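You operate a simulated robot arm through the tools that you are given. There is no shell and no other tool. Be economical: measure what you need, move in short steps, check, and stop when the job is done.

Carry out the task below with a simulated robot arm. There is one attempt and no reset: what you move stays moved.

## Task
Top up the feldspar bin from the refill jug, scoop once into the tub, shut the bin.
Fine: the lid opens first; the jug ends empty; jug and scoop go back; the powder falls into water; no dust, no spill.

It is judged by the outcome, as a careful person would: the job done as asked, and still so three seconds after it is handed in. It fails if anything else is knocked over, pushed out of place, dropped, spilled or broken. A push-on lid holds only when it is set on centred and level and pressed home; a screw cap is set on level and turned clockwise until tight.

## Robot
A 7-joint arm with a two-finger parallel gripper, fixed in place. Base frame: the origin is at the foot of the arm, x ahead of it, y to its left, z up; the work surface is at about z = 0.82. Readings come in m, rad, newtons and seconds.
With the tool pointing down near the work surface it reaches from about 0.24 to 0.68 m from the base axis. Its first joint turns from -1.152 to 1.152 rad. Payload 2.4 kg.
Tool frame: the origin (TCP) lies between the finger pads and is the grasp point; the fingertips stand 0.03 m ahead of it; z points along the fingers, y is the line along which they close. The gripper opens to 0.094 m. The fingers are 0.028 m wide and 0.01 m thick; the gripper's body (0.05 by 0.096 m) begins 0.055 m behind the TCP.
Orientation is that of the tool frame in the base frame, as a unit quaternion [w, x, y, z]. With the fingers straight down and closing along the base's y, the tool's x points along the base's -x, its y along +y and its z along -z.

## Interface
- The arm moves only by the tool move_arm. Its argument "steps" is a list of rows, each a list of 7 numbers: the opening in per cent of the stroke, from 0 (shut) to 100 (fully open), then the shift along the tool's x, y, z in units of 30 mm (1.0 is 30 mm), then the turn, a rotation vector about the tool's x, y, z in units of 8 degrees (1.0 is 8 degrees). In form: [[claw, dx, dy, dz, rx, ry, rz], ...]. A call has 1 to 10 rows; each row shifts and turns the commanded pose from where the row before left it, along the tool's axes as they then stand. A call with a number of a shift or a turn outside -1 to 1 is refused whole. Rows are played at 5 a second. More than 0.05 m and 0.15 rad between two rows, or a gripper value outside its range, and nothing of the call is played. Where a pose cannot be reached the arm comes as near as it can. A force on the tool above 90 N (or 10 N above the force at the start of the call, whichever is more), or a blocked arm, ends the call early, and 0.2 s more pass. Each finger travels about 0.153 m/s and halts on what it meets, pressing with about 30 N; the grip force reading is that of the motor and also rises with nothing between the fingers. The clock runs only during rows and for 0.2 s after the last one: add rows that do not move to give the fingers time. It gives the time, the measured TCP pose, the force on the tool (base axes), the opening and the grip force at its end, in the units of the frame above (readings bear some noise).
- Cameras (640 x 400 px; columns grow to the right, rows downward): "scene" is fixed at [0.0203, 0.4705, 1.4461]; the picture's right is [-0.78, -0.63, 0.00], its down [-0.37, 0.45, -0.81] and it looks along [0.51, -0.63, -0.58] (base axes); focal length 219 px, centre (320, 200). "wrist" rides on the gripper at [-0.037, 0, -0.058] in the tool frame; the picture's right is [0.00, -1.00, 0.00], its down [0.97, 0.00, -0.24] and it looks along [0.24, 0.00, 0.97] (tool axes); focal length 218 px, centre (320, 200). There is no depth. A picture from a camera that has moved, and an enlarged one, comes with that camera's place and axes in the base frame and with its lens. The place of the scene camera against the robot may be out by one fixed shift of up to 0.018 m in any direction.
- snapshot(camera): a new picture of that camera. It takes no simulated time.
- close_up(camera, box): a new picture of the part [left, top, right, bottom] of that camera's present view, enlarged. It takes no simulated time.
- job_done(): hands the job in; it is judged then, once.

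Work in short steps. Places have to be worked out from the pictures, the camera data and where the tool is seen: move nearer, look again, correct. Check each grasp and each placing, and mend what went wrong. You have 120 turns and 84 pictures in all, those below and enlarged ones among them. Open the gripper and draw the arm clear of the work before you hand the job in, unless the task says otherwise; then end with one line.

The tools are called after "Request:" as name(argument=value, ...) on one line, values as JSON. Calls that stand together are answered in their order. move_arm: Moves the arm, as the interface text tells. Its arguments: {"type":"object","properties":{"steps":{"type":"array","items":{"type":"array","items":{"type":"number"}}}},"required":["steps"]} The other tools are called the same way: snapshot (camera) takes a picture; close_up (camera, box) takes an enlarged picture of a part of a camera's view; job_done () hands the job in.

At the start:

```text
clock: 0.0
eef_pos: [0.3745, 0.06, 1.3447]
ee_rot: [0.0, -0.001, 1.0, 0.0]
contact_force: [0.4, 0.1, -0.2]
width: 0.0939
grasp_force: 0.1
```

scene: 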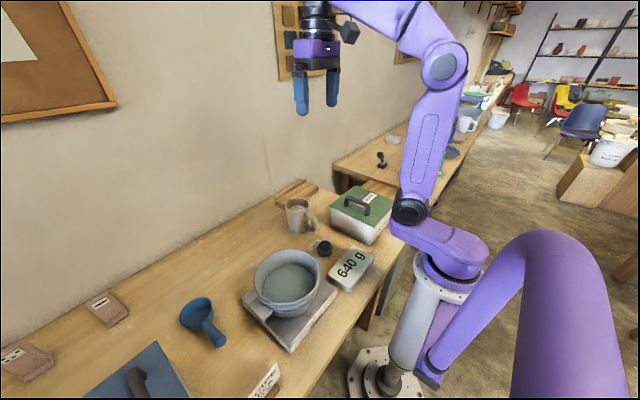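
wrist: 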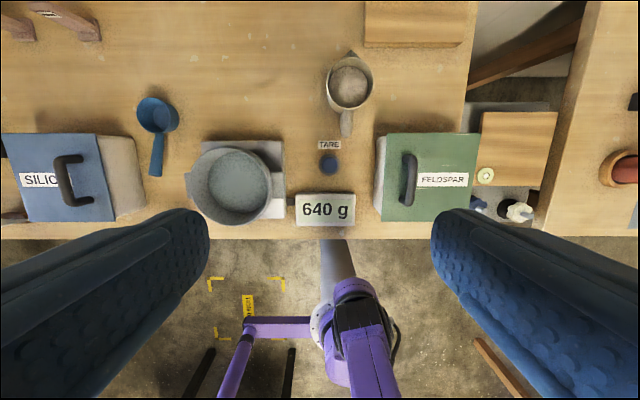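

I'll look closer at the bin, jug, scoop and tub before moving.

Request:
close_up(camera="scene", box=[260, 160, 420, 260])

Request:
close_up(camera="scene", box=[140, 230, 380, 380])

Request:
close_up(camera="wrist", box=[300, 40, 560, 240])

Request:
close_up(camera="wrist", box=[0, 60, 300, 240])

```text
4.00 times, centred on (340, 210) of scene
camera zoom: at [0.0203, 0.4705, 1.4461], right [-0.78, -0.63, 0.0], down [-0.37, 0.45, -0.81], along [0.51, -0.63, -0.58], focal length 875 px, centre (240, 160)
```

zoom: 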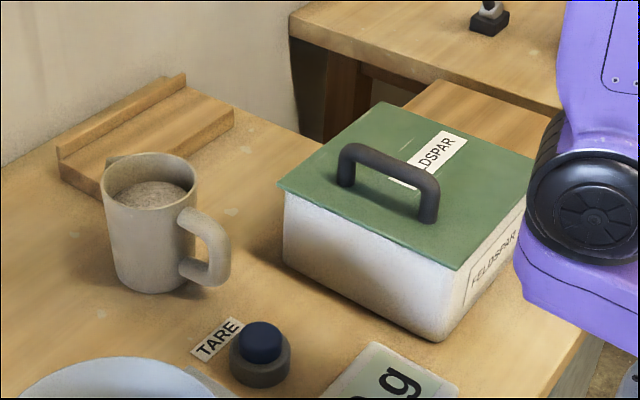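

```text
2.67 times, centred on (260, 305) of scene
camera zoom: at [0.0203, 0.4705, 1.4461], right [-0.78, -0.63, 0.0], down [-0.37, 0.45, -0.81], along [0.51, -0.63, -0.58], focal length 583 px, centre (480, -80)
```

zoom: 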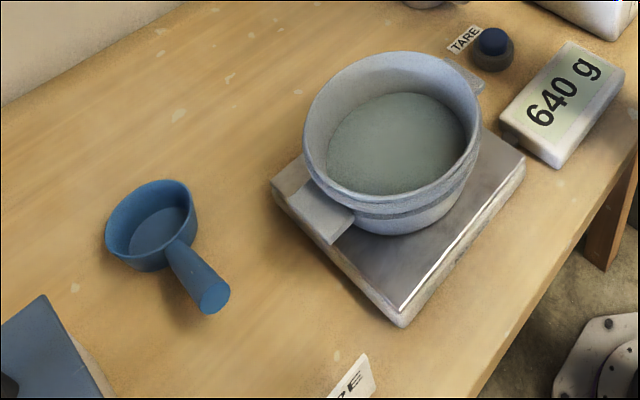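

```text
2.00 times, centred on (430, 140) of wrist
camera zoom: at [0.4121, 0.0585, 1.4034], right [0.0, -1.0, 0.0], down [-0.97, 0.0, 0.24], along [-0.24, 0.0, -0.97], focal length 436 px, centre (100, 320)
```

zoom: 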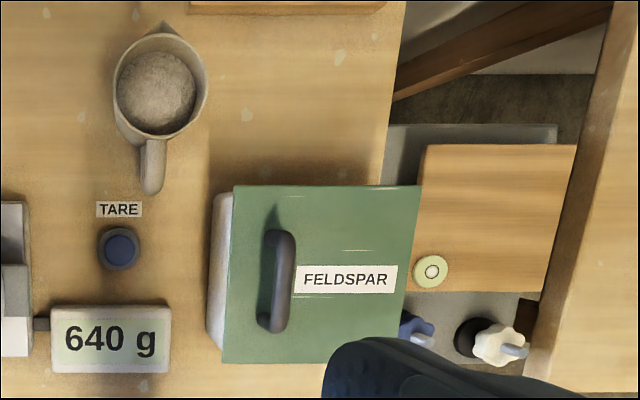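

```text
2.13 times, centred on (150, 150) of wrist
camera zoom: at [0.4121, 0.0585, 1.4034], right [0.0, -1.0, 0.0], down [-0.97, 0.0, 0.24], along [-0.24, 0.0, -0.97], focal length 466 px, centre (683, 307)
```

zoom: 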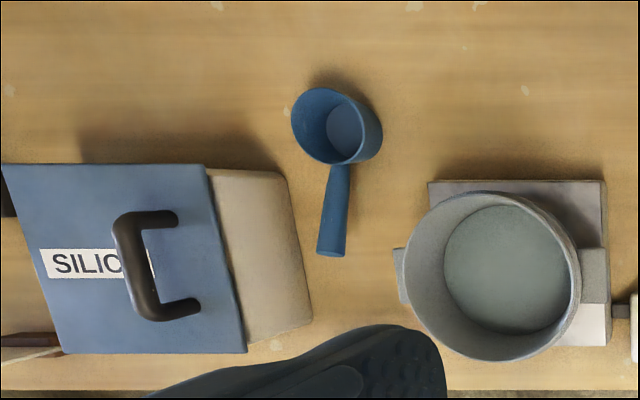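

The lid's centre looks to be near (0.34, -0.19, 0.92), with its handle near (0.34, -0.13). I move above the bin for a closer look at the handle and any hinge.

Request:
move_arm(steps=[[100, 0.2, -0.75, 0.9, 0, 0, 0], [100, 0.2, -0.75, 0.9, 0, 0, 0], [100, 0.2, -0.75, 0.9, 0, 0, 0], [100, 0.2, -0.75, 0.9, 0, 0, 0], [100, 0.2, -0.75, 0.9, 0, 0, 0], [100, 0.2, -0.75, 0.9, 0, 0, 0], [100, 0.2, -0.75, 0.9, 0, 0, 0], [100, 0.2, -0.75, 0.5, 0, 0, 0]])

Request:
snapshot(camera="wrist")

Request:
snapshot(camera="scene")

```text
clock: 1.8
eef_pos: [0.3266, -0.1208, 1.1413]
ee_rot: [0.0, 0.0, 1.0, 0.0]
contact_force: [0.2, 0.7, -0.3]
width: 0.0941
grasp_force: 0.0
```

```text
77 pictures are left
camera wrist: at [0.3639, -0.1218, 1.1991], right [0.0, -1.0, 0.0], down [-0.97, 0.0, 0.24], along [-0.24, 0.0, -0.97], focal length 218 px, centre (320, 200)
```

wrist: 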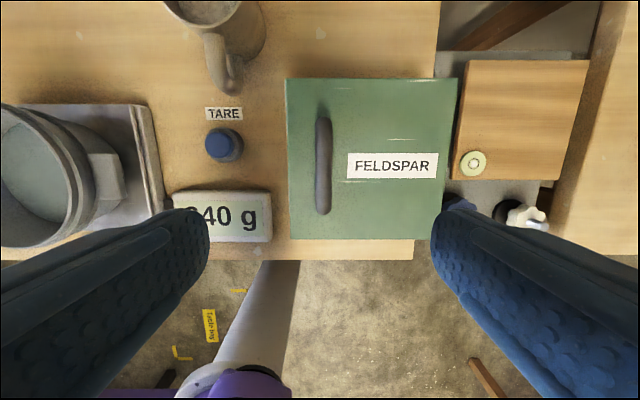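

```text
76 pictures are left
```

scene: 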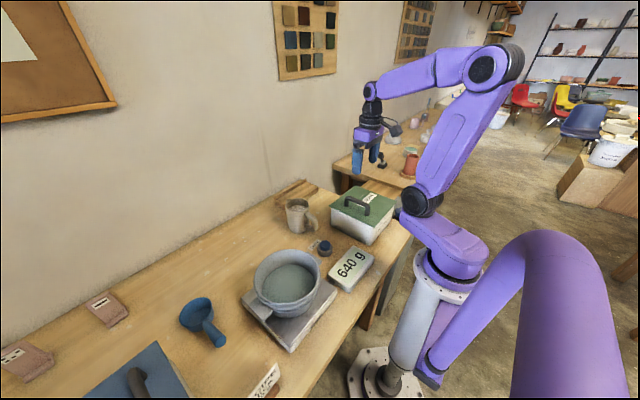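

The handle bar runs along x at about (0.343, -0.126), and the lid top is at z≈0.93. I lower around the handle with the fingers open and check before closing.

Request:
move_arm(steps=[[100, -0.5, -0.15, 0.8, 0, 0, 0], [60, 0, 0, 1, 0, 0, 0], [60, 0, 0, 1, 0, 0, 0], [60, 0, 0, 1, 0, 0, 0], [60, 0, 0, 0.9, 0, 0, 0], [60, 0, 0, 0.5, 0, 0, 0], [60, 0, 0, 0, 0, 0, 0]])

Request:
close_up(camera="scene", box=[310, 130, 430, 250])

Request:
snapshot(camera="wrist")

```text
clock: 3.4
eef_pos: [0.342, -0.1255, 0.9855]
ee_rot: [-0.001, 0.0, 1.0, 0.0]
contact_force: [-0.5, 0.0, -0.1]
width: 0.0563
grasp_force: 0.2
```

```text
3.33 times, centred on (370, 190) of scene
camera zoom: at [0.0203, 0.4705, 1.4461], right [-0.78, -0.63, 0.0], down [-0.37, 0.45, -0.81], along [0.51, -0.63, -0.58], focal length 729 px, centre (153, 233)
```

zoom: 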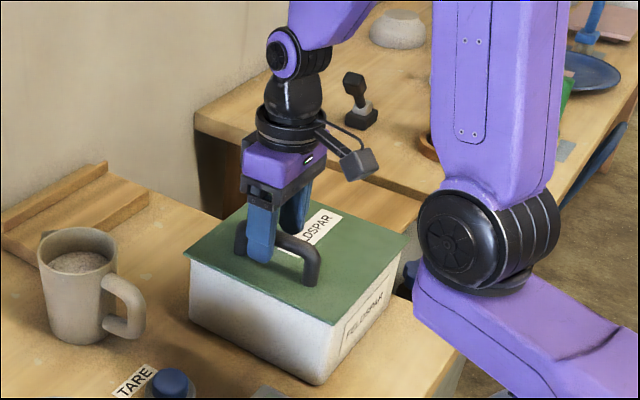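

```text
74 pictures are left
camera wrist: at [0.3795, -0.1257, 1.0445], right [0.0, -1.0, 0.0], down [-0.97, 0.0, 0.24], along [-0.24, 0.0, -0.97], focal length 218 px, centre (320, 200)
```

wrist: 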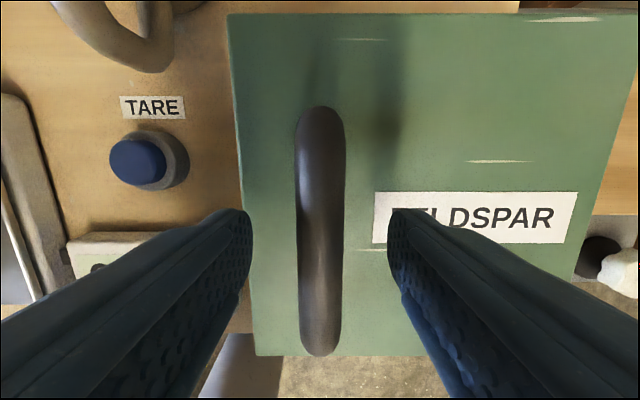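

The fingers straddle the bar. I lower 11 mm more and close.

Request:
move_arm(steps=[[60, 0, 0, 0.37, 0, 0, 0], [0, 0, 0, 0, 0, 0, 0], [0, 0, 0, 0, 0, 0, 0], [0, 0, 0, 0, 0, 0, 0]])

Request:
close_up(camera="wrist", box=[220, 0, 640, 400])

```text
clock: 4.4
eef_pos: [0.3419, -0.1255, 0.9754]
ee_rot: [-0.001, 0.0, 1.0, 0.0]
contact_force: [-1.5, 2.7, 6.7]
width: 0.0175
grasp_force: 44.9
```

```text
1.00 times, centred on (430, 200) of wrist
camera zoom: at [0.379, -0.1257, 1.0335], right [0.0, -1.0, 0.0], down [-0.97, 0.0, 0.24], along [-0.24, 0.0, -0.97], focal length 218 px, centre (210, 200)
```

zoom: 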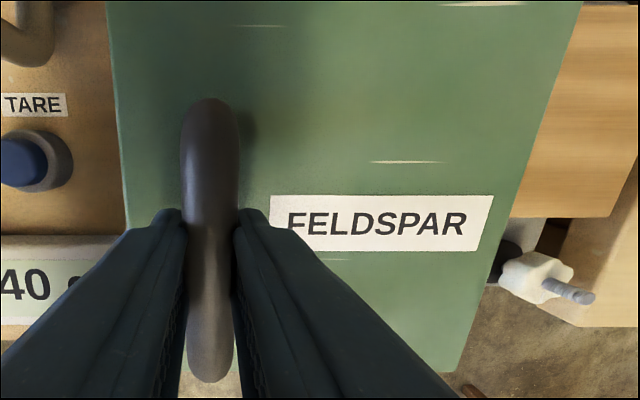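

Handle gripped at a width of 17.5 mm. I lift 15 mm gently to learn whether the lid is hinged or loose.

Request:
move_arm(steps=[[0, 0, 0, -0.25, 0, 0, 0], [0, 0, 0, -0.25, 0, 0, 0], [0, 0, 0, 0, 0, 0, 0]])

Request:
close_up(camera="scene", box=[310, 130, 430, 250])

Request:
snapshot(camera="wrist")

```text
clock: 5.2
eef_pos: [0.3418, -0.1289, 0.9885]
ee_rot: [0.001, 0.001, 1.0, -0.002]
contact_force: [-4.3, -46.3, -18.1]
width: 0.0172
grasp_force: 45.1
```

```text
3.33 times, centred on (370, 190) of scene
camera zoom: at [0.0204, 0.469, 1.4466], right [-0.78, -0.63, 0.0], down [-0.37, 0.45, -0.81], along [0.51, -0.63, -0.58], focal length 729 px, centre (153, 233)
```

zoom: 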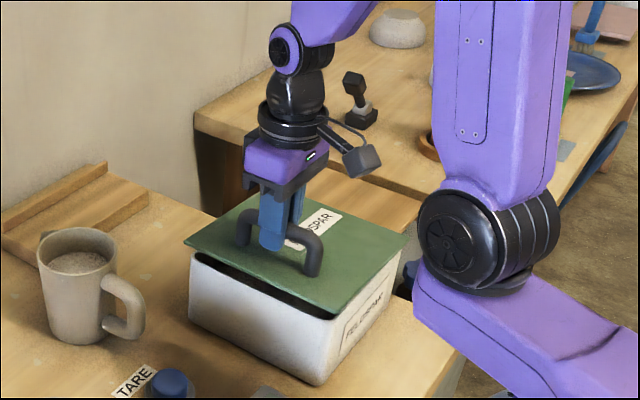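

```text
71 pictures are left
camera wrist: at [0.3788, -0.1297, 1.0476], right [0.0, -1.0, 0.0], down [-0.97, 0.0, 0.24], along [-0.24, 0.0, -0.97], focal length 218 px, centre (320, 200)
```

wrist: 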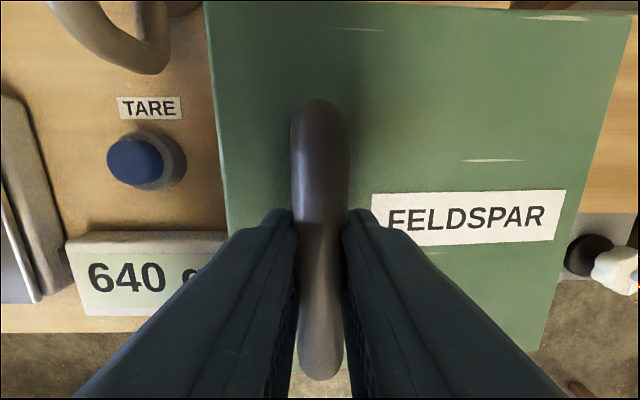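

The lid is hinged on its -y edge, at about y=-0.275, z=0.92. I follow the arc, turning the tool with the lid.

Request:
move_arm(steps=[[0, 0, -0.18, 0.03, -0.69, 0, 0], [0, 0, -0.13, -0.345, -0.5, 0, 0], [0, 0, -0.13, -0.345, -0.5, 0, 0], [0, 0, -0.13, -0.345, -0.5, 0, 0], [0, 0, -0.13, -0.345, -0.5, 0, 0], [0, 0, 0, 0, 0, 0, 0]])

Request:
close_up(camera="scene", box=[310, 130, 430, 250])

```text
clock: 6.6
eef_pos: [0.3414, -0.1536, 1.0255]
ee_rot: [0.0, -0.001, 0.982, 0.188]
contact_force: [6.4, 6.9, 3.8]
width: 0.0171
grasp_force: 45.2
```

```text
3.33 times, centred on (370, 190) of scene
camera zoom: at [0.0205, 0.4707, 1.446], right [-0.78, -0.63, 0.0], down [-0.37, 0.45, -0.81], along [0.51, -0.63, -0.58], focal length 729 px, centre (153, 233)
```

zoom: 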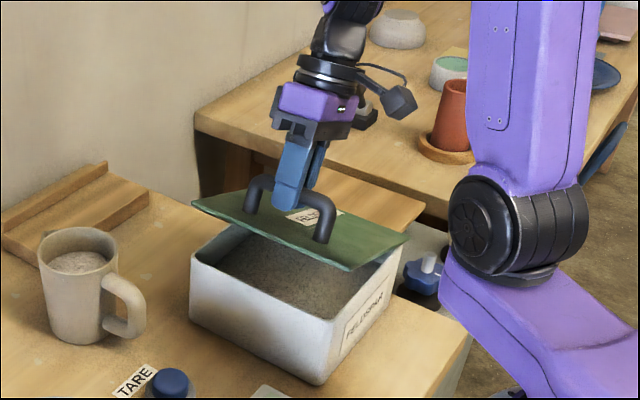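

The arc works and the forces are low, with the lid at about 22°. I continue another 35°.

Request:
move_arm(steps=[[0, 0, -0.165, -0.43, -0.625, 0, 0], [0, 0, -0.165, -0.43, -0.625, 0, 0], [0, 0, -0.165, -0.43, -0.625, 0, 0], [0, 0, -0.165, -0.43, -0.625, 0, 0], [0, 0, -0.165, -0.43, -0.625, 0, 0], [0, 0, -0.165, -0.43, -0.625, 0, 0], [0, 0, -0.165, -0.43, -0.625, 0, 0], [0, 0, 0, 0, 0, 0, 0]])

Request:
close_up(camera="scene", box=[310, 110, 430, 250])

```text
clock: 8.4
eef_pos: [0.3419, -0.234, 1.0792]
ee_rot: [0.001, 0.0, 0.878, 0.478]
contact_force: [12.9, 15.8, 45.0]
width: 0.0172
grasp_force: 44.7
```

```text
2.86 times, centred on (370, 180) of scene
camera zoom: at [0.0202, 0.4713, 1.4458], right [-0.78, -0.63, 0.0], down [-0.37, 0.45, -0.81], along [0.51, -0.63, -0.58], focal length 625 px, centre (177, 257)
```

zoom: 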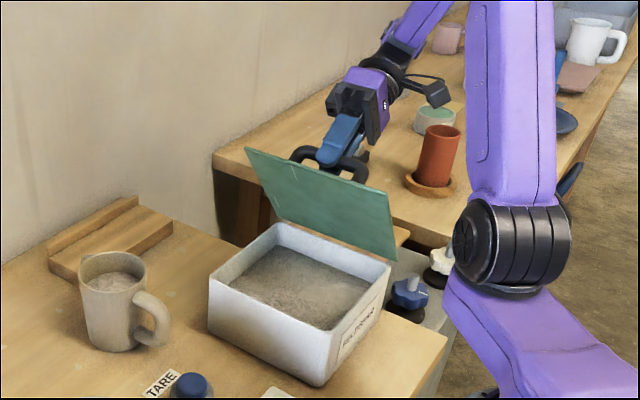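

The lid is at 57° and following well, with a slight residual load. I ease outward a touch and carry on.

Request:
move_arm(steps=[[0, 0, 0.1, -0.1, 0, 0, 0], [0, 0, -0.15, -0.43, -0.625, 0, 0], [0, 0, -0.15, -0.43, -0.625, 0, 0], [0, 0, -0.15, -0.43, -0.625, 0, 0], [0, 0, -0.15, -0.43, -0.625, 0, 0], [0, 0, -0.15, -0.43, -0.625, 0, 0], [0, 0, -0.15, -0.43, -0.625, 0, 0], [0, 0, 0, 0, 0, 0, 0]])

Request:
close_up(camera="scene", box=[310, 110, 430, 250])

```text
clock: 10.2
eef_pos: [0.3386, -0.2912, 1.0866]
ee_rot: [0.0, 0.001, 0.784, 0.62]
contact_force: [-17.0, 0.1, 12.5]
width: 0.0171
grasp_force: 44.8
out of reach, approached as far as the arm can: row 6, 7
```

```text
2.86 times, centred on (370, 180) of scene
camera zoom: at [0.0196, 0.4705, 1.4461], right [-0.78, -0.63, 0.0], down [-0.36, 0.45, -0.81], along [0.51, -0.63, -0.58], focal length 625 px, centre (177, 257)
```

zoom: 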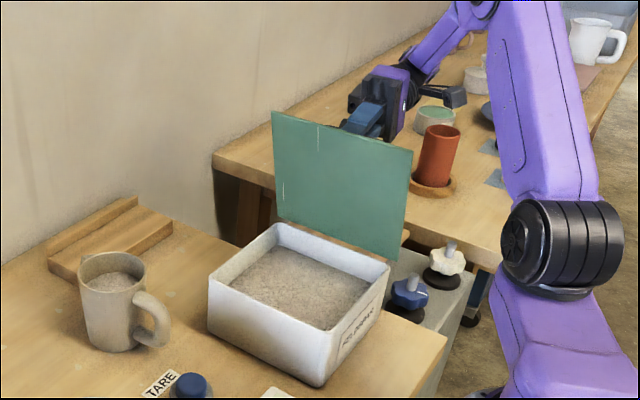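

The arm's orientation limit stops the lid at about 77°. The bar is round, so I turn the tool back a bit and let the bar roll in the grip while I carry on toward -y.

Request:
move_arm(steps=[[0, 0, 0, 0, 0.8, 0, 0], [0, 0, 0, 0, 0.8, 0, 0], [0, 0, 0, 0, 0.8, 0, 0], [0, 0, 0, 0, 0, 0, 0]])

```text
clock: 11.2
eef_pos: [0.3401, -0.2874, 1.0879]
ee_rot: [-0.002, -0.003, 0.875, 0.485]
contact_force: [-9.3, 0.7, 43.8]
width: 0.0171
grasp_force: 45.1
```

The tool is at 58° and still holds the bar. I move along the arc past vertical with the tool orientation fixed.

Request:
move_arm(steps=[[0, 0, -0.16, -0.28, 0, 0, 0], [0, 0, -0.18, -0.26, 0, 0, 0], [0, 0, -0.2, -0.24, 0, 0, 0], [0, 0, -0.24, -0.2, 0, 0, 0], [0, 0, -0.26, -0.18, 0, 0, 0], [0, 0, 0, 0, 0, 0, 0]])

Request:
close_up(camera="scene", box=[310, 110, 430, 250])

```text
clock: 12.6
eef_pos: [0.3408, -0.3358, 1.081]
ee_rot: [0.001, -0.001, 0.876, 0.482]
contact_force: [-5.1, -12.1, 36.5]
width: 0.0172
grasp_force: 45.1
```

```text
2.86 times, centred on (370, 180) of scene
camera zoom: at [0.0197, 0.4705, 1.4461], right [-0.78, -0.63, 0.0], down [-0.37, 0.45, -0.81], along [0.51, -0.63, -0.58], focal length 625 px, centre (177, 257)
```

zoom: 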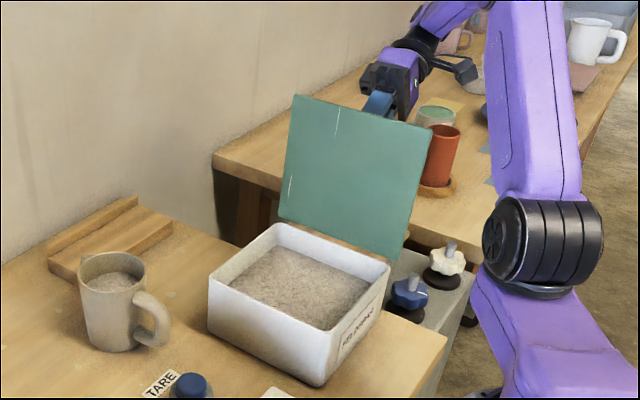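

The lid now leans slightly past vertical. I go a little further to find its stop.

Request:
move_arm(steps=[[0, 0, -0.27, -0.15, 0, 0, 0], [0, 0, -0.28, -0.13, 0, 0, 0], [0, 0, -0.3, -0.1, 0, 0, 0], [0, 0, 0, 0, 0, 0, 0]])

Request:
close_up(camera="scene", box=[310, 110, 430, 250])

```text
clock: 13.6
eef_pos: [0.3396, -0.3609, 1.0703]
ee_rot: [0.007, -0.001, 0.878, 0.478]
contact_force: [2.8, -35.2, 68.6]
width: 0.0174
grasp_force: 44.7
```

```text
2.86 times, centred on (370, 180) of scene
camera zoom: at [0.0196, 0.4702, 1.4462], right [-0.78, -0.63, 0.0], down [-0.36, 0.45, -0.81], along [0.51, -0.63, -0.58], focal length 625 px, centre (177, 257)
```

zoom: 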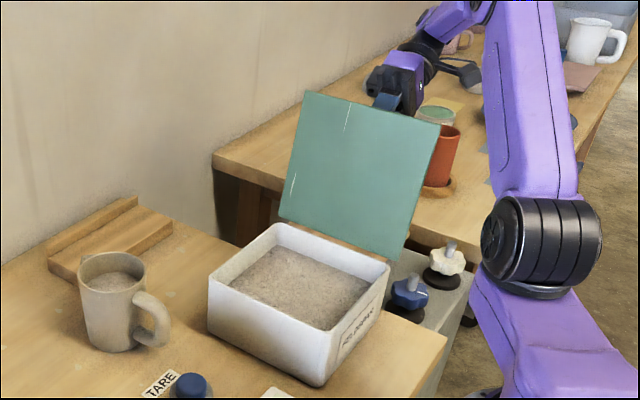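

The lid is about 102° open and the tool is pressing slightly inward. I relieve that, open the fingers a little and back straight off.

Request:
move_arm(steps=[[0, 0, 0.08, -0.14, 0, 0, 0], [30, 0, 0, 0, 0, 0, 0], [30, 0, 0, 0, 0, 0, 0], [32, 0, 0, -0.5, 0, 0, 0], [32, 0, 0, -1, 0, 0, 0], [32, 0, 0, -1, 0, 0, 0], [32, 0, 0, 0, 0, 0, 0]])

Request:
close_up(camera="scene", box=[310, 90, 430, 250])

```text
clock: 15.2
eef_pos: [0.3363, -0.3785, 1.0809]
ee_rot: [0.0, 0.001, 0.878, 0.479]
contact_force: [0.3, 0.6, 0.7]
width: 0.03
grasp_force: 0.0
out of reach, approached as far as the arm can: row 5, 6
```

```text
2.50 times, centred on (370, 170) of scene
camera zoom: at [0.0203, 0.4705, 1.4461], right [-0.78, -0.63, 0.0], down [-0.37, 0.45, -0.81], along [0.51, -0.63, -0.58], focal length 547 px, centre (195, 275)
```

zoom: 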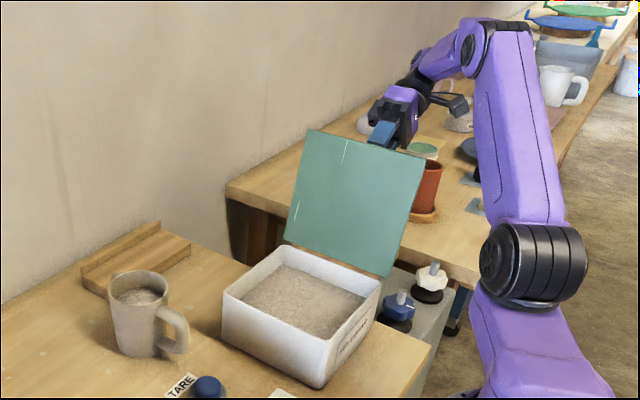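

The force is zero and the lid stands open. The retreat was cut short by reach, so I check the wrist view for the bar.

Request:
snapshot(camera="wrist")

```text
64 pictures are left
camera wrist: at [0.3739, -0.4268, 1.112], right [0.0, -0.54, -0.84], down [-0.97, -0.2, 0.13], along [-0.24, 0.82, -0.52], focal length 218 px, centre (320, 200)
```

wrist: 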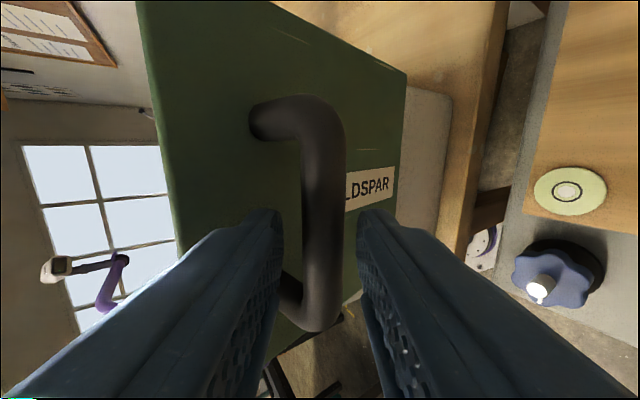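

The bar is still near the fingertips. I tip the tool back toward vertical, pivoting about the bar, which regains reach. Then I back off along the fingers.

Request:
move_arm(steps=[[32, 0, 0.12, 0, 1, 0, 0], [32, 0, 0.12, -0.1, 1, 0, 0], [32, 0, 0, -0.4, 0, 0, 0], [32, 0, 0, -0.6, 0, 0, 0], [32, 0, 0, 0, 0, 0, 0]])

Request:
snapshot(camera="wrist")

```text
clock: 16.4
eef_pos: [0.3365, -0.3956, 1.1119]
ee_rot: [0.0, 0.0, 0.936, 0.352]
contact_force: [-0.9, -0.8, 0.3]
width: 0.0302
grasp_force: 0.0
```

```text
63 pictures are left
camera wrist: at [0.3741, -0.4348, 1.1548], right [0.0, -0.75, -0.66], down [-0.97, -0.16, 0.18], along [-0.24, 0.64, -0.73], focal length 218 px, centre (320, 200)
```

wrist: 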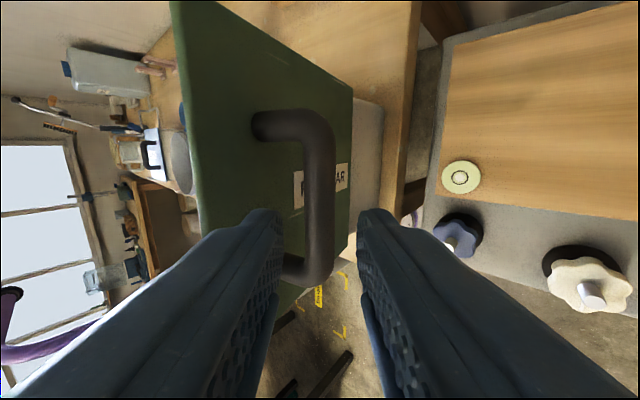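

The bar is past the fingertips now. I back off one more step, then rise straight up and level the tool.

Request:
move_arm(steps=[[32, 0, 0, -0.8, 0, 0, 0], [32, 0, 0.5, -0.85, 0, 0, 0], [32, 0, 0.66, -0.75, 0, 0, 0], [32, 0, 0.66, -0.75, 0, 0, 0], [32, 0, 0.66, -0.75, 0, 0, 0], [32, 0, 0.66, -0.75, 0, 0, 0], [32, 0, 0.66, -0.75, 0, 0, 0], [32, 0, 0.66, -0.75, 0, 0, 0]])

Request:
close_up(camera="scene", box=[290, 50, 450, 250])

```text
clock: 18.2
eef_pos: [0.3228, -0.3829, 1.1613]
ee_rot: [0.0, 0.001, 0.936, 0.353]
contact_force: [0.1, 0.2, 0.7]
width: 0.0299
grasp_force: 0.0
out of reach, approached as far as the arm can: row 2, 3, 4, 5, 6, 7, 8
```

```text
2.00 times, centred on (370, 150) of scene
camera zoom: at [0.0203, 0.4705, 1.4461], right [-0.78, -0.63, 0.0], down [-0.37, 0.45, -0.81], along [0.51, -0.63, -0.58], focal length 437 px, centre (220, 300)
```

zoom: 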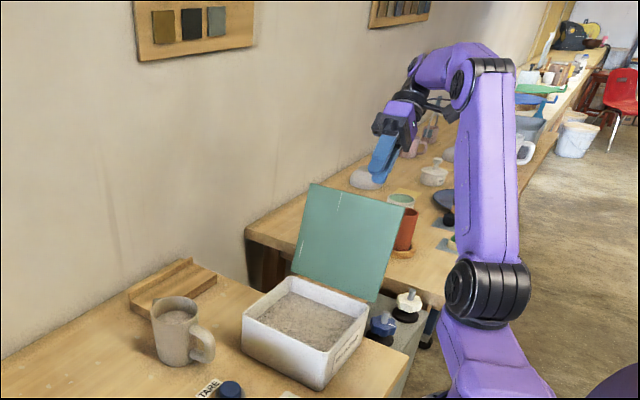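

All clear. I level the tool while rising, then move toward the jug.

Request:
move_arm(steps=[[32, 0, 0.8, -0.4, 0.8, 0, 0], [32, 0, 0.9, -0.3, 0.9, 0, 0], [60, 0, 0.9, -0.3, 0.9, 0, 0], [80, 0, 0.9, 0, 0.9, 0, 0], [100, 0, 1, 0, 0.9, 0, 0], [100, 0, 1, 0, 0.7, 0, 0], [100, 0, 1, 0, 0, 0, 0], [100, 0, 1, 0, 0, 0, 0], [100, 0, 1, 0, 0, 0, 0], [100, 0, 1, 0, 0, 0, 0]])

Request:
move_arm(steps=[[100, 0, 1, 0.2, 0, 0, 0], [100, 0, 1, 0.3, 0, 0, 0], [100, 0, 1, 0.3, 0, 0, 0], [100, 0, 0, 0, 0, 0, 0]])

Request:
snapshot(camera="wrist")

```text
clock: 20.4
eef_pos: [0.3242, -0.132, 1.2513]
ee_rot: [0.0, 0.001, 1.0, 0.004]
contact_force: [0.0, -1.0, 1.1]
width: 0.0941
grasp_force: 0.1
```

```text
clock: 21.4
eef_pos: [0.3244, -0.0402, 1.2293]
ee_rot: [0.0, 0.001, 1.0, 0.004]
contact_force: [-0.3, 0.3, -0.6]
width: 0.094
grasp_force: 0.1
```

```text
61 pictures are left
camera wrist: at [0.3609, -0.0419, 1.2868], right [0.0, -1.0, -0.01], down [-0.97, 0.0, 0.24], along [-0.24, 0.01, -0.97], focal length 218 px, centre (320, 200)
```

wrist: 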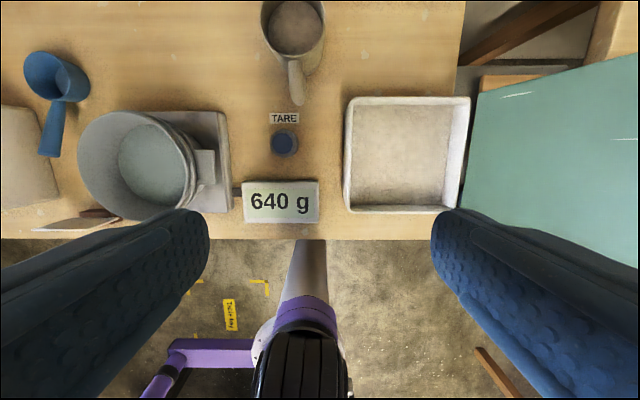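

The bin opening is centred near (0.34, -0.18). The jug rim centre is near (0.538, -0.003, 0.914), with its handle toward the robot near x≈0.45. I pitch the tool forward for a near-horizontal handle grasp, which makes pouring natural.

Request:
move_arm(steps=[[100, 0, 0.15, 0, 0, -1, 0], [100, 0, 0.15, 0, 0, -1, 0], [100, 0, 0.15, 0, 0, -1, 0], [80, 0, 0.15, 0, 0, -1, 0], [60, 0, 0.15, 0, 0, -1, 0], [60, 0, 0.15, 0, 0, -1, 0], [60, 0, 0.15, 0, 0, -1, 0], [60, 0, 0.15, 0, 0, -1, 0], [60, 0, 0, 0, 0, 0, 0]])

Request:
snapshot(camera="wrist")

Request:
snapshot(camera="scene")

```text
clock: 23.4
eef_pos: [0.3252, -0.0073, 1.2329]
ee_rot: [0.5, 0.002, 0.866, 0.004]
contact_force: [0.3, -0.6, 0.0]
width: 0.0561
grasp_force: 0.0
out of reach, approached as far as the arm can: row 8
```

```text
60 pictures are left
camera wrist: at [0.2937, -0.009, 1.2932], right [0.0, -1.0, -0.01], down [-0.69, 0.01, -0.72], along [0.72, 0.01, -0.69], focal length 218 px, centre (320, 200)
```

wrist: 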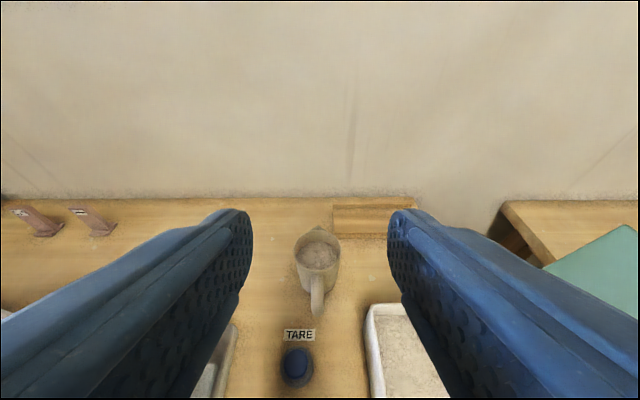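

```text
59 pictures are left
```

scene: 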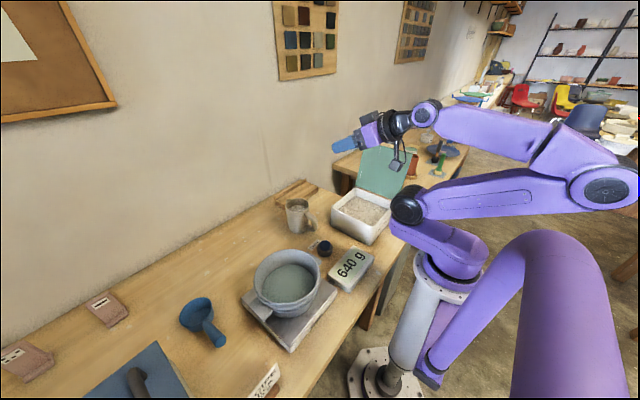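

A block hangs off the hand's tool +x side, which is the lower side in this pose. I check its size before going low.

Request:
close_up(camera="scene", box=[320, 80, 460, 190])

```text
3.64 times, centred on (390, 135) of scene
camera zoom: at [0.0203, 0.4705, 1.4461], right [-0.78, -0.63, 0.0], down [-0.37, 0.45, -0.81], along [0.51, -0.63, -0.58], focal length 795 px, centre (66, 436)
```

zoom: 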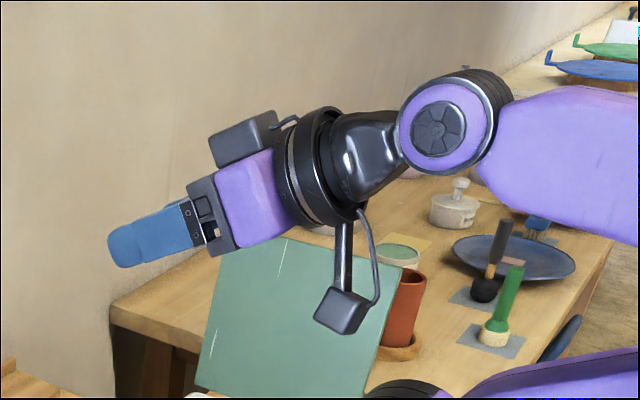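

With the tool pitched about 35° down, the hanging block stays clear of the table and the display. I set that pitch and go to a pre-grasp point about 8 cm short of the jug handle.

Request:
move_arm(steps=[[60, 0, 0, 0, 0, 0.5, 0], [60, 0.8, 0, 0.8, 0, 0, 0], [60, 0.8, 0, 0.8, 0, 0, 0], [60, 0.8, 0, 0.8, 0, 0, 0], [60, 0.8, 0, 0.8, 0, 0, 0], [60, 0.8, 0, 0.8, 0, 0, 0], [60, 0.8, 0, 0.8, 0, 0, 0], [60, 0.8, 0, 0.8, 0, 0, 0], [60, 0, 0, 0, 0, 0, 0]])

Request:
snapshot(camera="wrist")

Request:
snapshot(camera="scene")

```text
clock: 25.4
eef_pos: [0.3699, -0.0248, 1.0654]
ee_rot: [0.399, 0.035, 0.916, -0.017]
contact_force: [-0.3, -0.5, 0.0]
width: 0.0563
grasp_force: 0.0
out of reach, approached as far as the arm can: row 2, 3, 4, 7, 8
```

```text
57 pictures are left
camera wrist: at [0.3527, -0.0244, 1.1316], right [-0.08, -1.0, 0.0], down [-0.83, 0.06, -0.55], along [0.55, -0.05, -0.84], focal length 218 px, centre (320, 200)
```

wrist: 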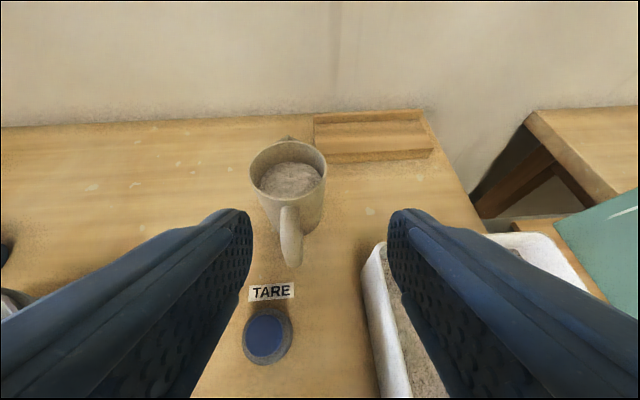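

```text
56 pictures are left
```

scene: 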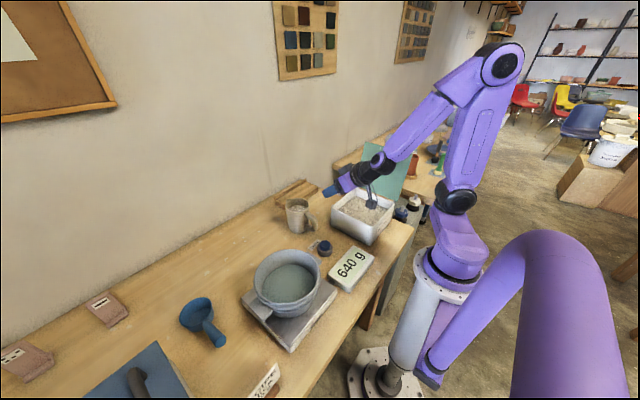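

Low pitch is out of reach this close in, and the arm settled at about 43° pitch with a small yaw. I accept about 43–45°, correct the yaw, and move to the pre-grasp point.

Request:
move_arm(steps=[[60, 0, 0.15, 0, -0.42, 0, -0.39], [60, 0.53, 0.15, 0.72, 0, 0, 0], [60, 0.53, 0.15, 0.72, 0, 0, 0], [60, 0.53, 0.15, 0.72, 0, 0, 0], [60, 0.53, 0.15, 0.72, 0, 0, 0], [60, 0.53, 0, 0.72, 0, 0, 0], [60, 0, 0, 0, 0, 0, 0]])

Request:
snapshot(camera="wrist")

Request:
close_up(camera="scene", box=[260, 130, 440, 300])

```text
clock: 27.0
eef_pos: [0.4129, 0.0074, 0.9517]
ee_rot: [0.4, -0.002, 0.917, -0.004]
contact_force: [0.1, 0.4, 0.0]
width: 0.0562
grasp_force: 0.1
out of reach, approached as far as the arm can: row 2, 5, 6
```

```text
55 pictures are left
camera wrist: at [0.3951, 0.0086, 1.0194], right [0.0, -1.0, 0.01], down [-0.84, 0.0, -0.55], along [0.55, -0.01, -0.84], focal length 218 px, centre (320, 200)
```

wrist: 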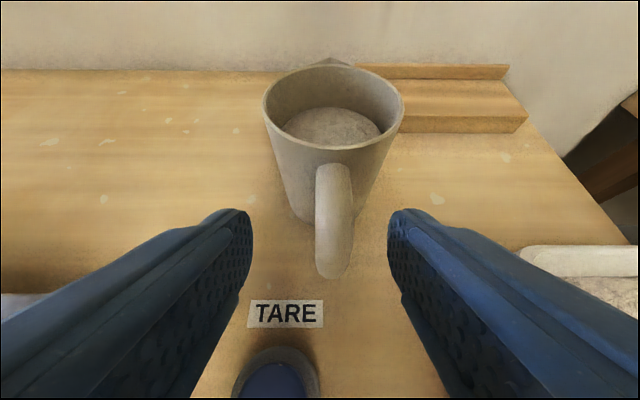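

```text
2.35 times, centred on (350, 215) of scene
camera zoom: at [0.0203, 0.4705, 1.4461], right [-0.78, -0.63, 0.0], down [-0.37, 0.45, -0.81], along [0.51, -0.63, -0.58], focal length 515 px, centre (249, 165)
```

zoom: 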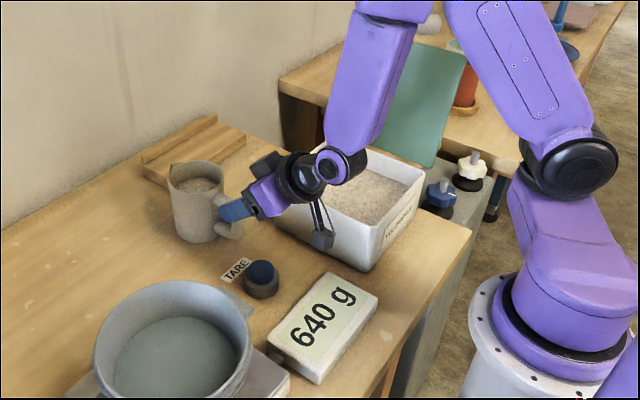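

The handle bar sits near (0.455, 0.0, 0.87), nicely between the fingers. I go in around it and look before closing.

Request:
move_arm(steps=[[60, 0.25, -0.06, 0.68, 0, 0, 0], [60, 0.25, -0.06, 0.68, 0, 0, 0], [60, 0.25, -0.06, 0.68, 0, 0, 0], [60, 0.2, -0.06, 0.5, 0, 0, 0], [60, 0, 0, 0, 0, 0, 0]])

Request:
snapshot(camera="wrist")

Request:
close_up(camera="scene", box=[270, 170, 390, 270])

```text
clock: 28.2
eef_pos: [0.4656, 0.0181, 0.9036]
ee_rot: [0.399, -0.001, 0.917, -0.005]
contact_force: [-0.9, -1.2, 0.0]
width: 0.0567
grasp_force: 0.3
out of reach, approached as far as the arm can: row 1, 2, 3, 4
```

```text
53 pictures are left
camera wrist: at [0.4501, 0.0188, 0.9699], right [0.0, -1.0, 0.01], down [-0.84, 0.0, -0.55], along [0.55, -0.01, -0.84], focal length 218 px, centre (320, 200)
```

wrist: 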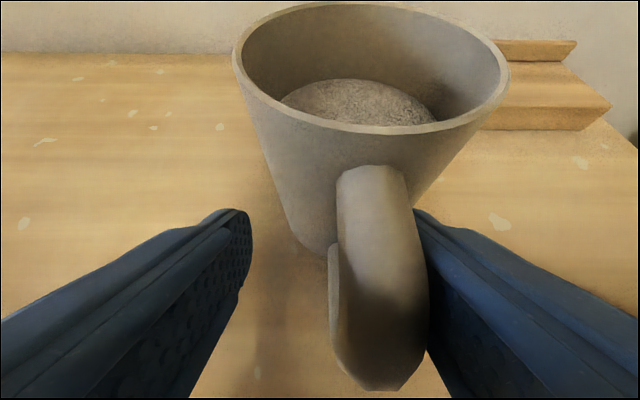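

```text
4.00 times, centred on (330, 220) of scene
camera zoom: at [0.0203, 0.4704, 1.4461], right [-0.78, -0.63, 0.0], down [-0.37, 0.45, -0.81], along [0.51, -0.63, -0.58], focal length 875 px, centre (280, 120)
```

zoom: 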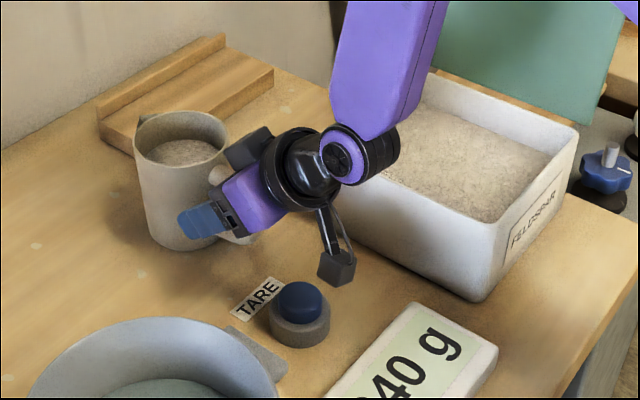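

Reach limits pushed me sideways to y=+0.018. Nothing is touched. I steepen the pitch to about 50°, recentre in y, and see whether that frees the arm.

Request:
move_arm(steps=[[60, 0, -0.3, -0.3, 0, 0.5, 0], [60, 0, -0.3, 0, 0, 0.5, 0], [60, 0, 0, 0, 0, 0, 0]])

```text
clock: 29.0
eef_pos: [0.4605, 0.0007, 0.9106]
ee_rot: [0.336, -0.001, 0.942, -0.002]
contact_force: [-0.8, 0.0, -0.6]
width: 0.0562
grasp_force: 0.0
```

Now it's reachable, at pitch 51° with y≈0. I lower onto the handle and look.

Request:
move_arm(steps=[[60, 0.45, -0.06, 0.36, 0, 0, 0], [60, 0.45, -0.06, 0.36, 0, 0, 0], [60, 0, 0, 0, 0, 0, 0]])

Request:
snapshot(camera="wrist")

Request:
close_up(camera="scene", box=[270, 170, 390, 270])

```text
clock: 29.8
eef_pos: [0.4572, 0.0003, 0.8793]
ee_rot: [0.334, -0.002, 0.942, -0.005]
contact_force: [0.3, -0.5, 0.0]
width: 0.0564
grasp_force: 0.0
out of reach, approached as far as the arm can: row 2
```

```text
51 pictures are left
camera wrist: at [0.449, 0.0008, 0.947], right [0.0, -1.0, 0.01], down [-0.9, 0.0, -0.43], along [0.43, -0.01, -0.9], focal length 218 px, centre (320, 200)
```

wrist: 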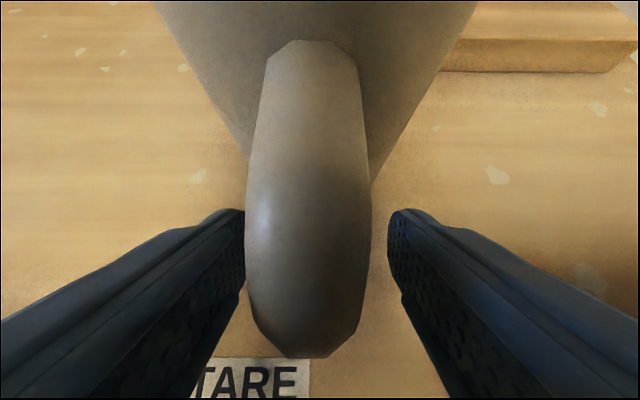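

```text
4.00 times, centred on (330, 220) of scene
camera zoom: at [0.0203, 0.4705, 1.4461], right [-0.78, -0.63, 0.0], down [-0.37, 0.45, -0.81], along [0.51, -0.63, -0.58], focal length 875 px, centre (280, 120)
```

zoom: 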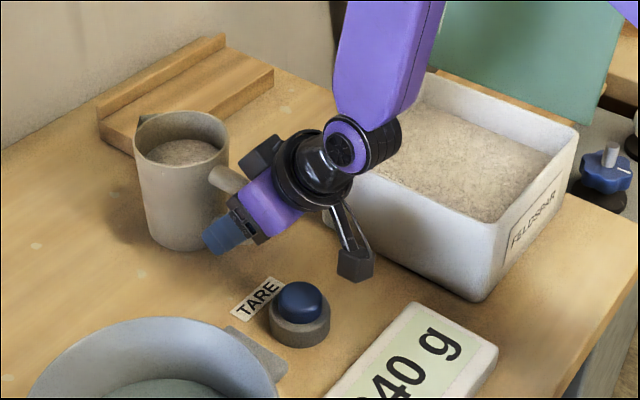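

The handle is between the fingers. I nudge 3 mm in +y and close.

Request:
move_arm(steps=[[60, 0, 0.1, 0.1, 0, 0, 0], [0, 0, 0, 0, 0, 0, 0], [0, 0, 0, 0, 0, 0, 0], [0, 0, 0, 0, 0, 0, 0]])

Request:
snapshot(camera="wrist")

```text
clock: 30.8
eef_pos: [0.4588, 0.0032, 0.8763]
ee_rot: [0.336, -0.001, 0.942, -0.004]
contact_force: [0.5, -0.3, 1.6]
width: 0.0258
grasp_force: 29.5
```

```text
49 pictures are left
camera wrist: at [0.4514, 0.0038, 0.9459], right [0.0, -1.0, 0.01], down [-0.9, 0.0, -0.43], along [0.43, -0.01, -0.9], focal length 218 px, centre (320, 200)
```

wrist: 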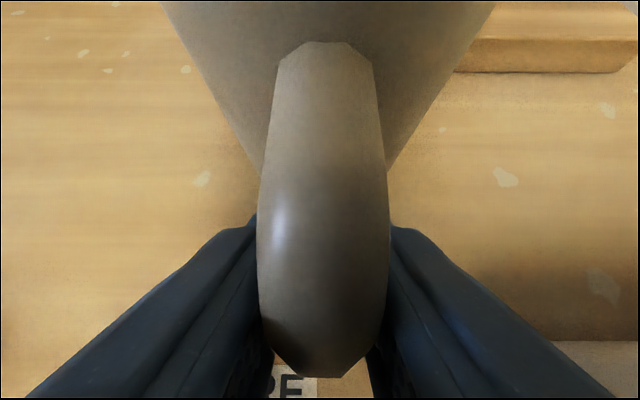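

Gripped at 25.8 mm. The return pose to remember is (0.459, 0.003, 0.876). I lift straight up 4 cm and check.

Request:
move_arm(steps=[[0, -0.21, 0, -0.26, 0, 0, 0], [0, -0.32, 0, -0.39, 0, 0, 0], [0, -0.32, 0, -0.39, 0, 0, 0], [0, 0, 0, 0, 0, 0, 0]])

Request:
close_up(camera="scene", box=[260, 140, 400, 260])

Request:
snapshot(camera="wrist")

```text
clock: 31.8
eef_pos: [0.4588, 0.0019, 0.9183]
ee_rot: [0.336, -0.001, 0.942, -0.003]
contact_force: [0.3, -0.6, -5.4]
width: 0.0258
grasp_force: 29.8
```

```text
3.33 times, centred on (330, 200) of scene
camera zoom: at [0.0204, 0.4705, 1.4461], right [-0.78, -0.63, 0.0], down [-0.37, 0.45, -0.81], along [0.51, -0.63, -0.58], focal length 729 px, centre (287, 200)
```

zoom: 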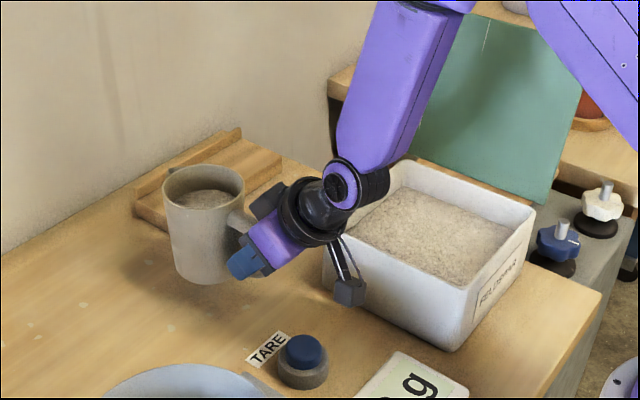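

```text
47 pictures are left
camera wrist: at [0.4503, 0.0023, 0.986], right [0.0, -1.0, 0.0], down [-0.9, 0.0, -0.43], along [0.43, 0.0, -0.9], focal length 218 px, centre (320, 200)
```

wrist: 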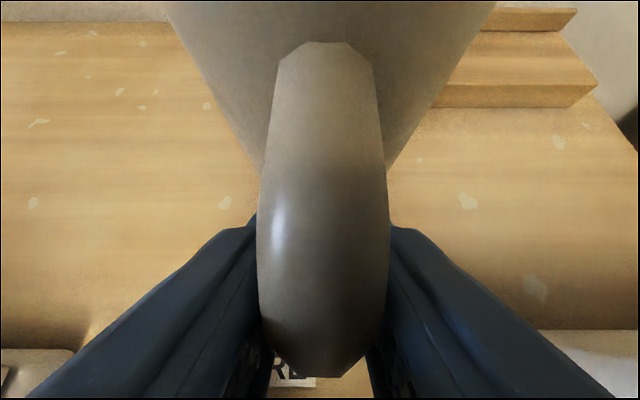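

The jug is held firm and level, and weighs about 0.55 kg. I raise it to clear the bin, then yaw it toward -y in place so the spout faces the bin.

Request:
move_arm(steps=[[0, -0.6, 0, -0.73, 0, 0, 0], [0, -0.6, 0, -0.73, 0, 0, 0], [0, -0.6, 0, -0.73, 0, 0, 0], [0, 0, 0, 0, 0.317, 0, 0.387], [0, 0, 0, 0, 0.633, 0, 0.774], [0, 0, 0, 0, 0.633, 0, 0.774], [0, 0, 0, 0, 0.633, 0, 0.774], [0, 0, 0, 0, 0.633, 0, 0.774], [0, 0, 0, 0, 0.633, 0, 0.774], [0, 0, 0, 0, 0, 0, 0]])

Request:
snapshot(camera="scene")

```text
clock: 34.0
eef_pos: [0.458, 0.0033, 1.0029]
ee_rot: [0.311, 0.353, 0.873, -0.128]
contact_force: [-0.3, -0.3, -6.0]
width: 0.0256
grasp_force: 30.0
```

```text
46 pictures are left
```

scene: 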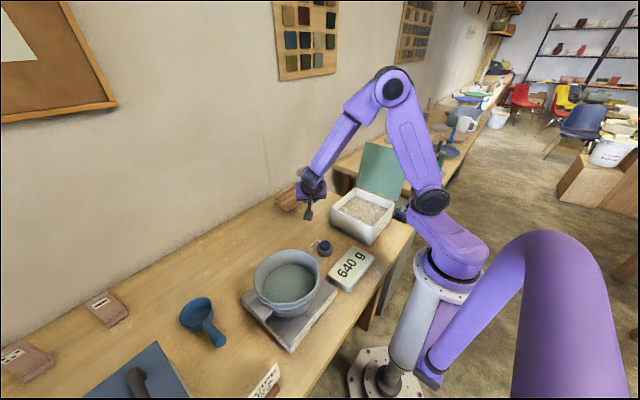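

Yaw is at -44° and the pose is tracking well. I continue to -90°.

Request:
move_arm(steps=[[0, 0, 0, 0, 0.633, 0, 0.774], [0, 0, 0, 0, 0.633, 0, 0.774], [0, 0, 0, 0, 0.633, 0, 0.774], [0, 0, 0, 0, 0.633, 0, 0.774], [0, 0, 0, 0, 0.633, 0, 0.774], [0, 0, 0, 0, 0.475, 0, 0.58], [0, 0, 0, 0, 0, 0, 0]])

Request:
snapshot(camera="wrist")

```text
clock: 35.6
eef_pos: [0.4587, 0.0028, 1.0026]
ee_rot: [0.238, 0.666, 0.665, -0.239]
contact_force: [0.4, 0.3, -6.1]
width: 0.0258
grasp_force: 30.4
```

```text
45 pictures are left
camera wrist: at [0.4593, 0.0115, 1.0705], right [-1.0, 0.0, 0.0], down [0.0, 0.9, -0.43], along [0.0, -0.43, -0.9], focal length 218 px, centre (320, 200)
```

wrist: 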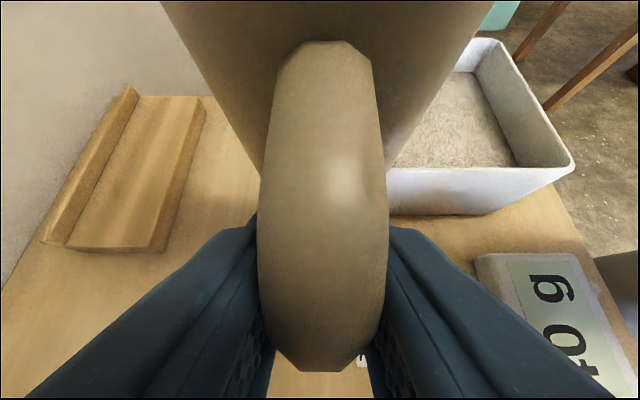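

The orientation is exact. I raise 1 cm for margin, shift -x to the bin's centreline, then -y so the spout is over the bin at about y≈-0.2.

Request:
move_arm(steps=[[0, -0.21, 0, -0.26, 0, 0, 0], [0, 0, -0.8, 0, 0, 0, 0], [0, 0, -0.8, 0, 0, 0, 0], [0, 0, -0.8, 0, 0, 0, 0], [0, 0, -0.8, 0, 0, 0, 0], [0, 0, -0.75, 0, 0, 0, 0], [0, -0.45, 0, 0.36, 0, 0, 0], [0, -0.45, 0, 0.36, 0, 0, 0], [0, -0.45, 0, 0.36, 0, 0, 0], [0, 0, 0, 0, 0, 0, 0]])

Request:
snapshot(camera="wrist")

Request:
close_up(camera="scene", box=[290, 120, 430, 250])

```text
clock: 37.8
eef_pos: [0.3401, -0.0489, 1.0141]
ee_rot: [0.238, 0.666, 0.666, -0.239]
contact_force: [-0.7, -0.2, -5.4]
width: 0.0259
grasp_force: 30.2
```

```text
44 pictures are left
camera wrist: at [0.3401, -0.0412, 1.0823], right [-1.0, 0.0, 0.0], down [0.0, 0.9, -0.43], along [0.0, -0.43, -0.9], focal length 218 px, centre (320, 200)
```

wrist: 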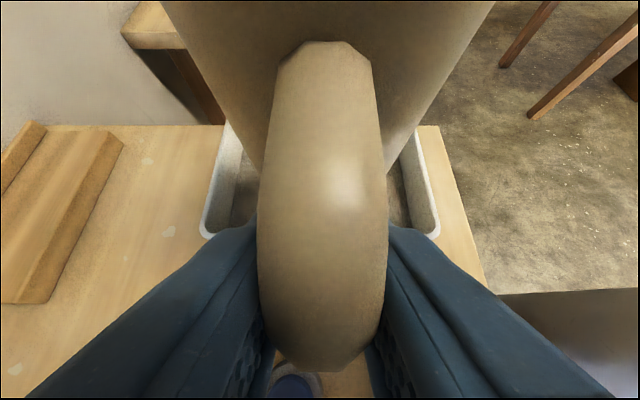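

```text
3.08 times, centred on (360, 185) of scene
camera zoom: at [0.0204, 0.4704, 1.4461], right [-0.78, -0.63, 0.0], down [-0.37, 0.45, -0.81], along [0.51, -0.63, -0.58], focal length 673 px, centre (197, 246)
```

zoom: 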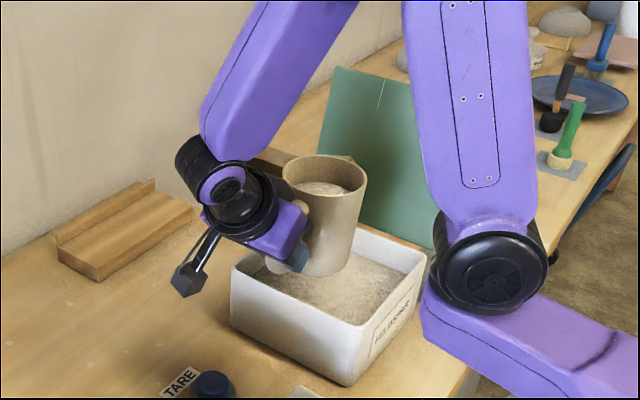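

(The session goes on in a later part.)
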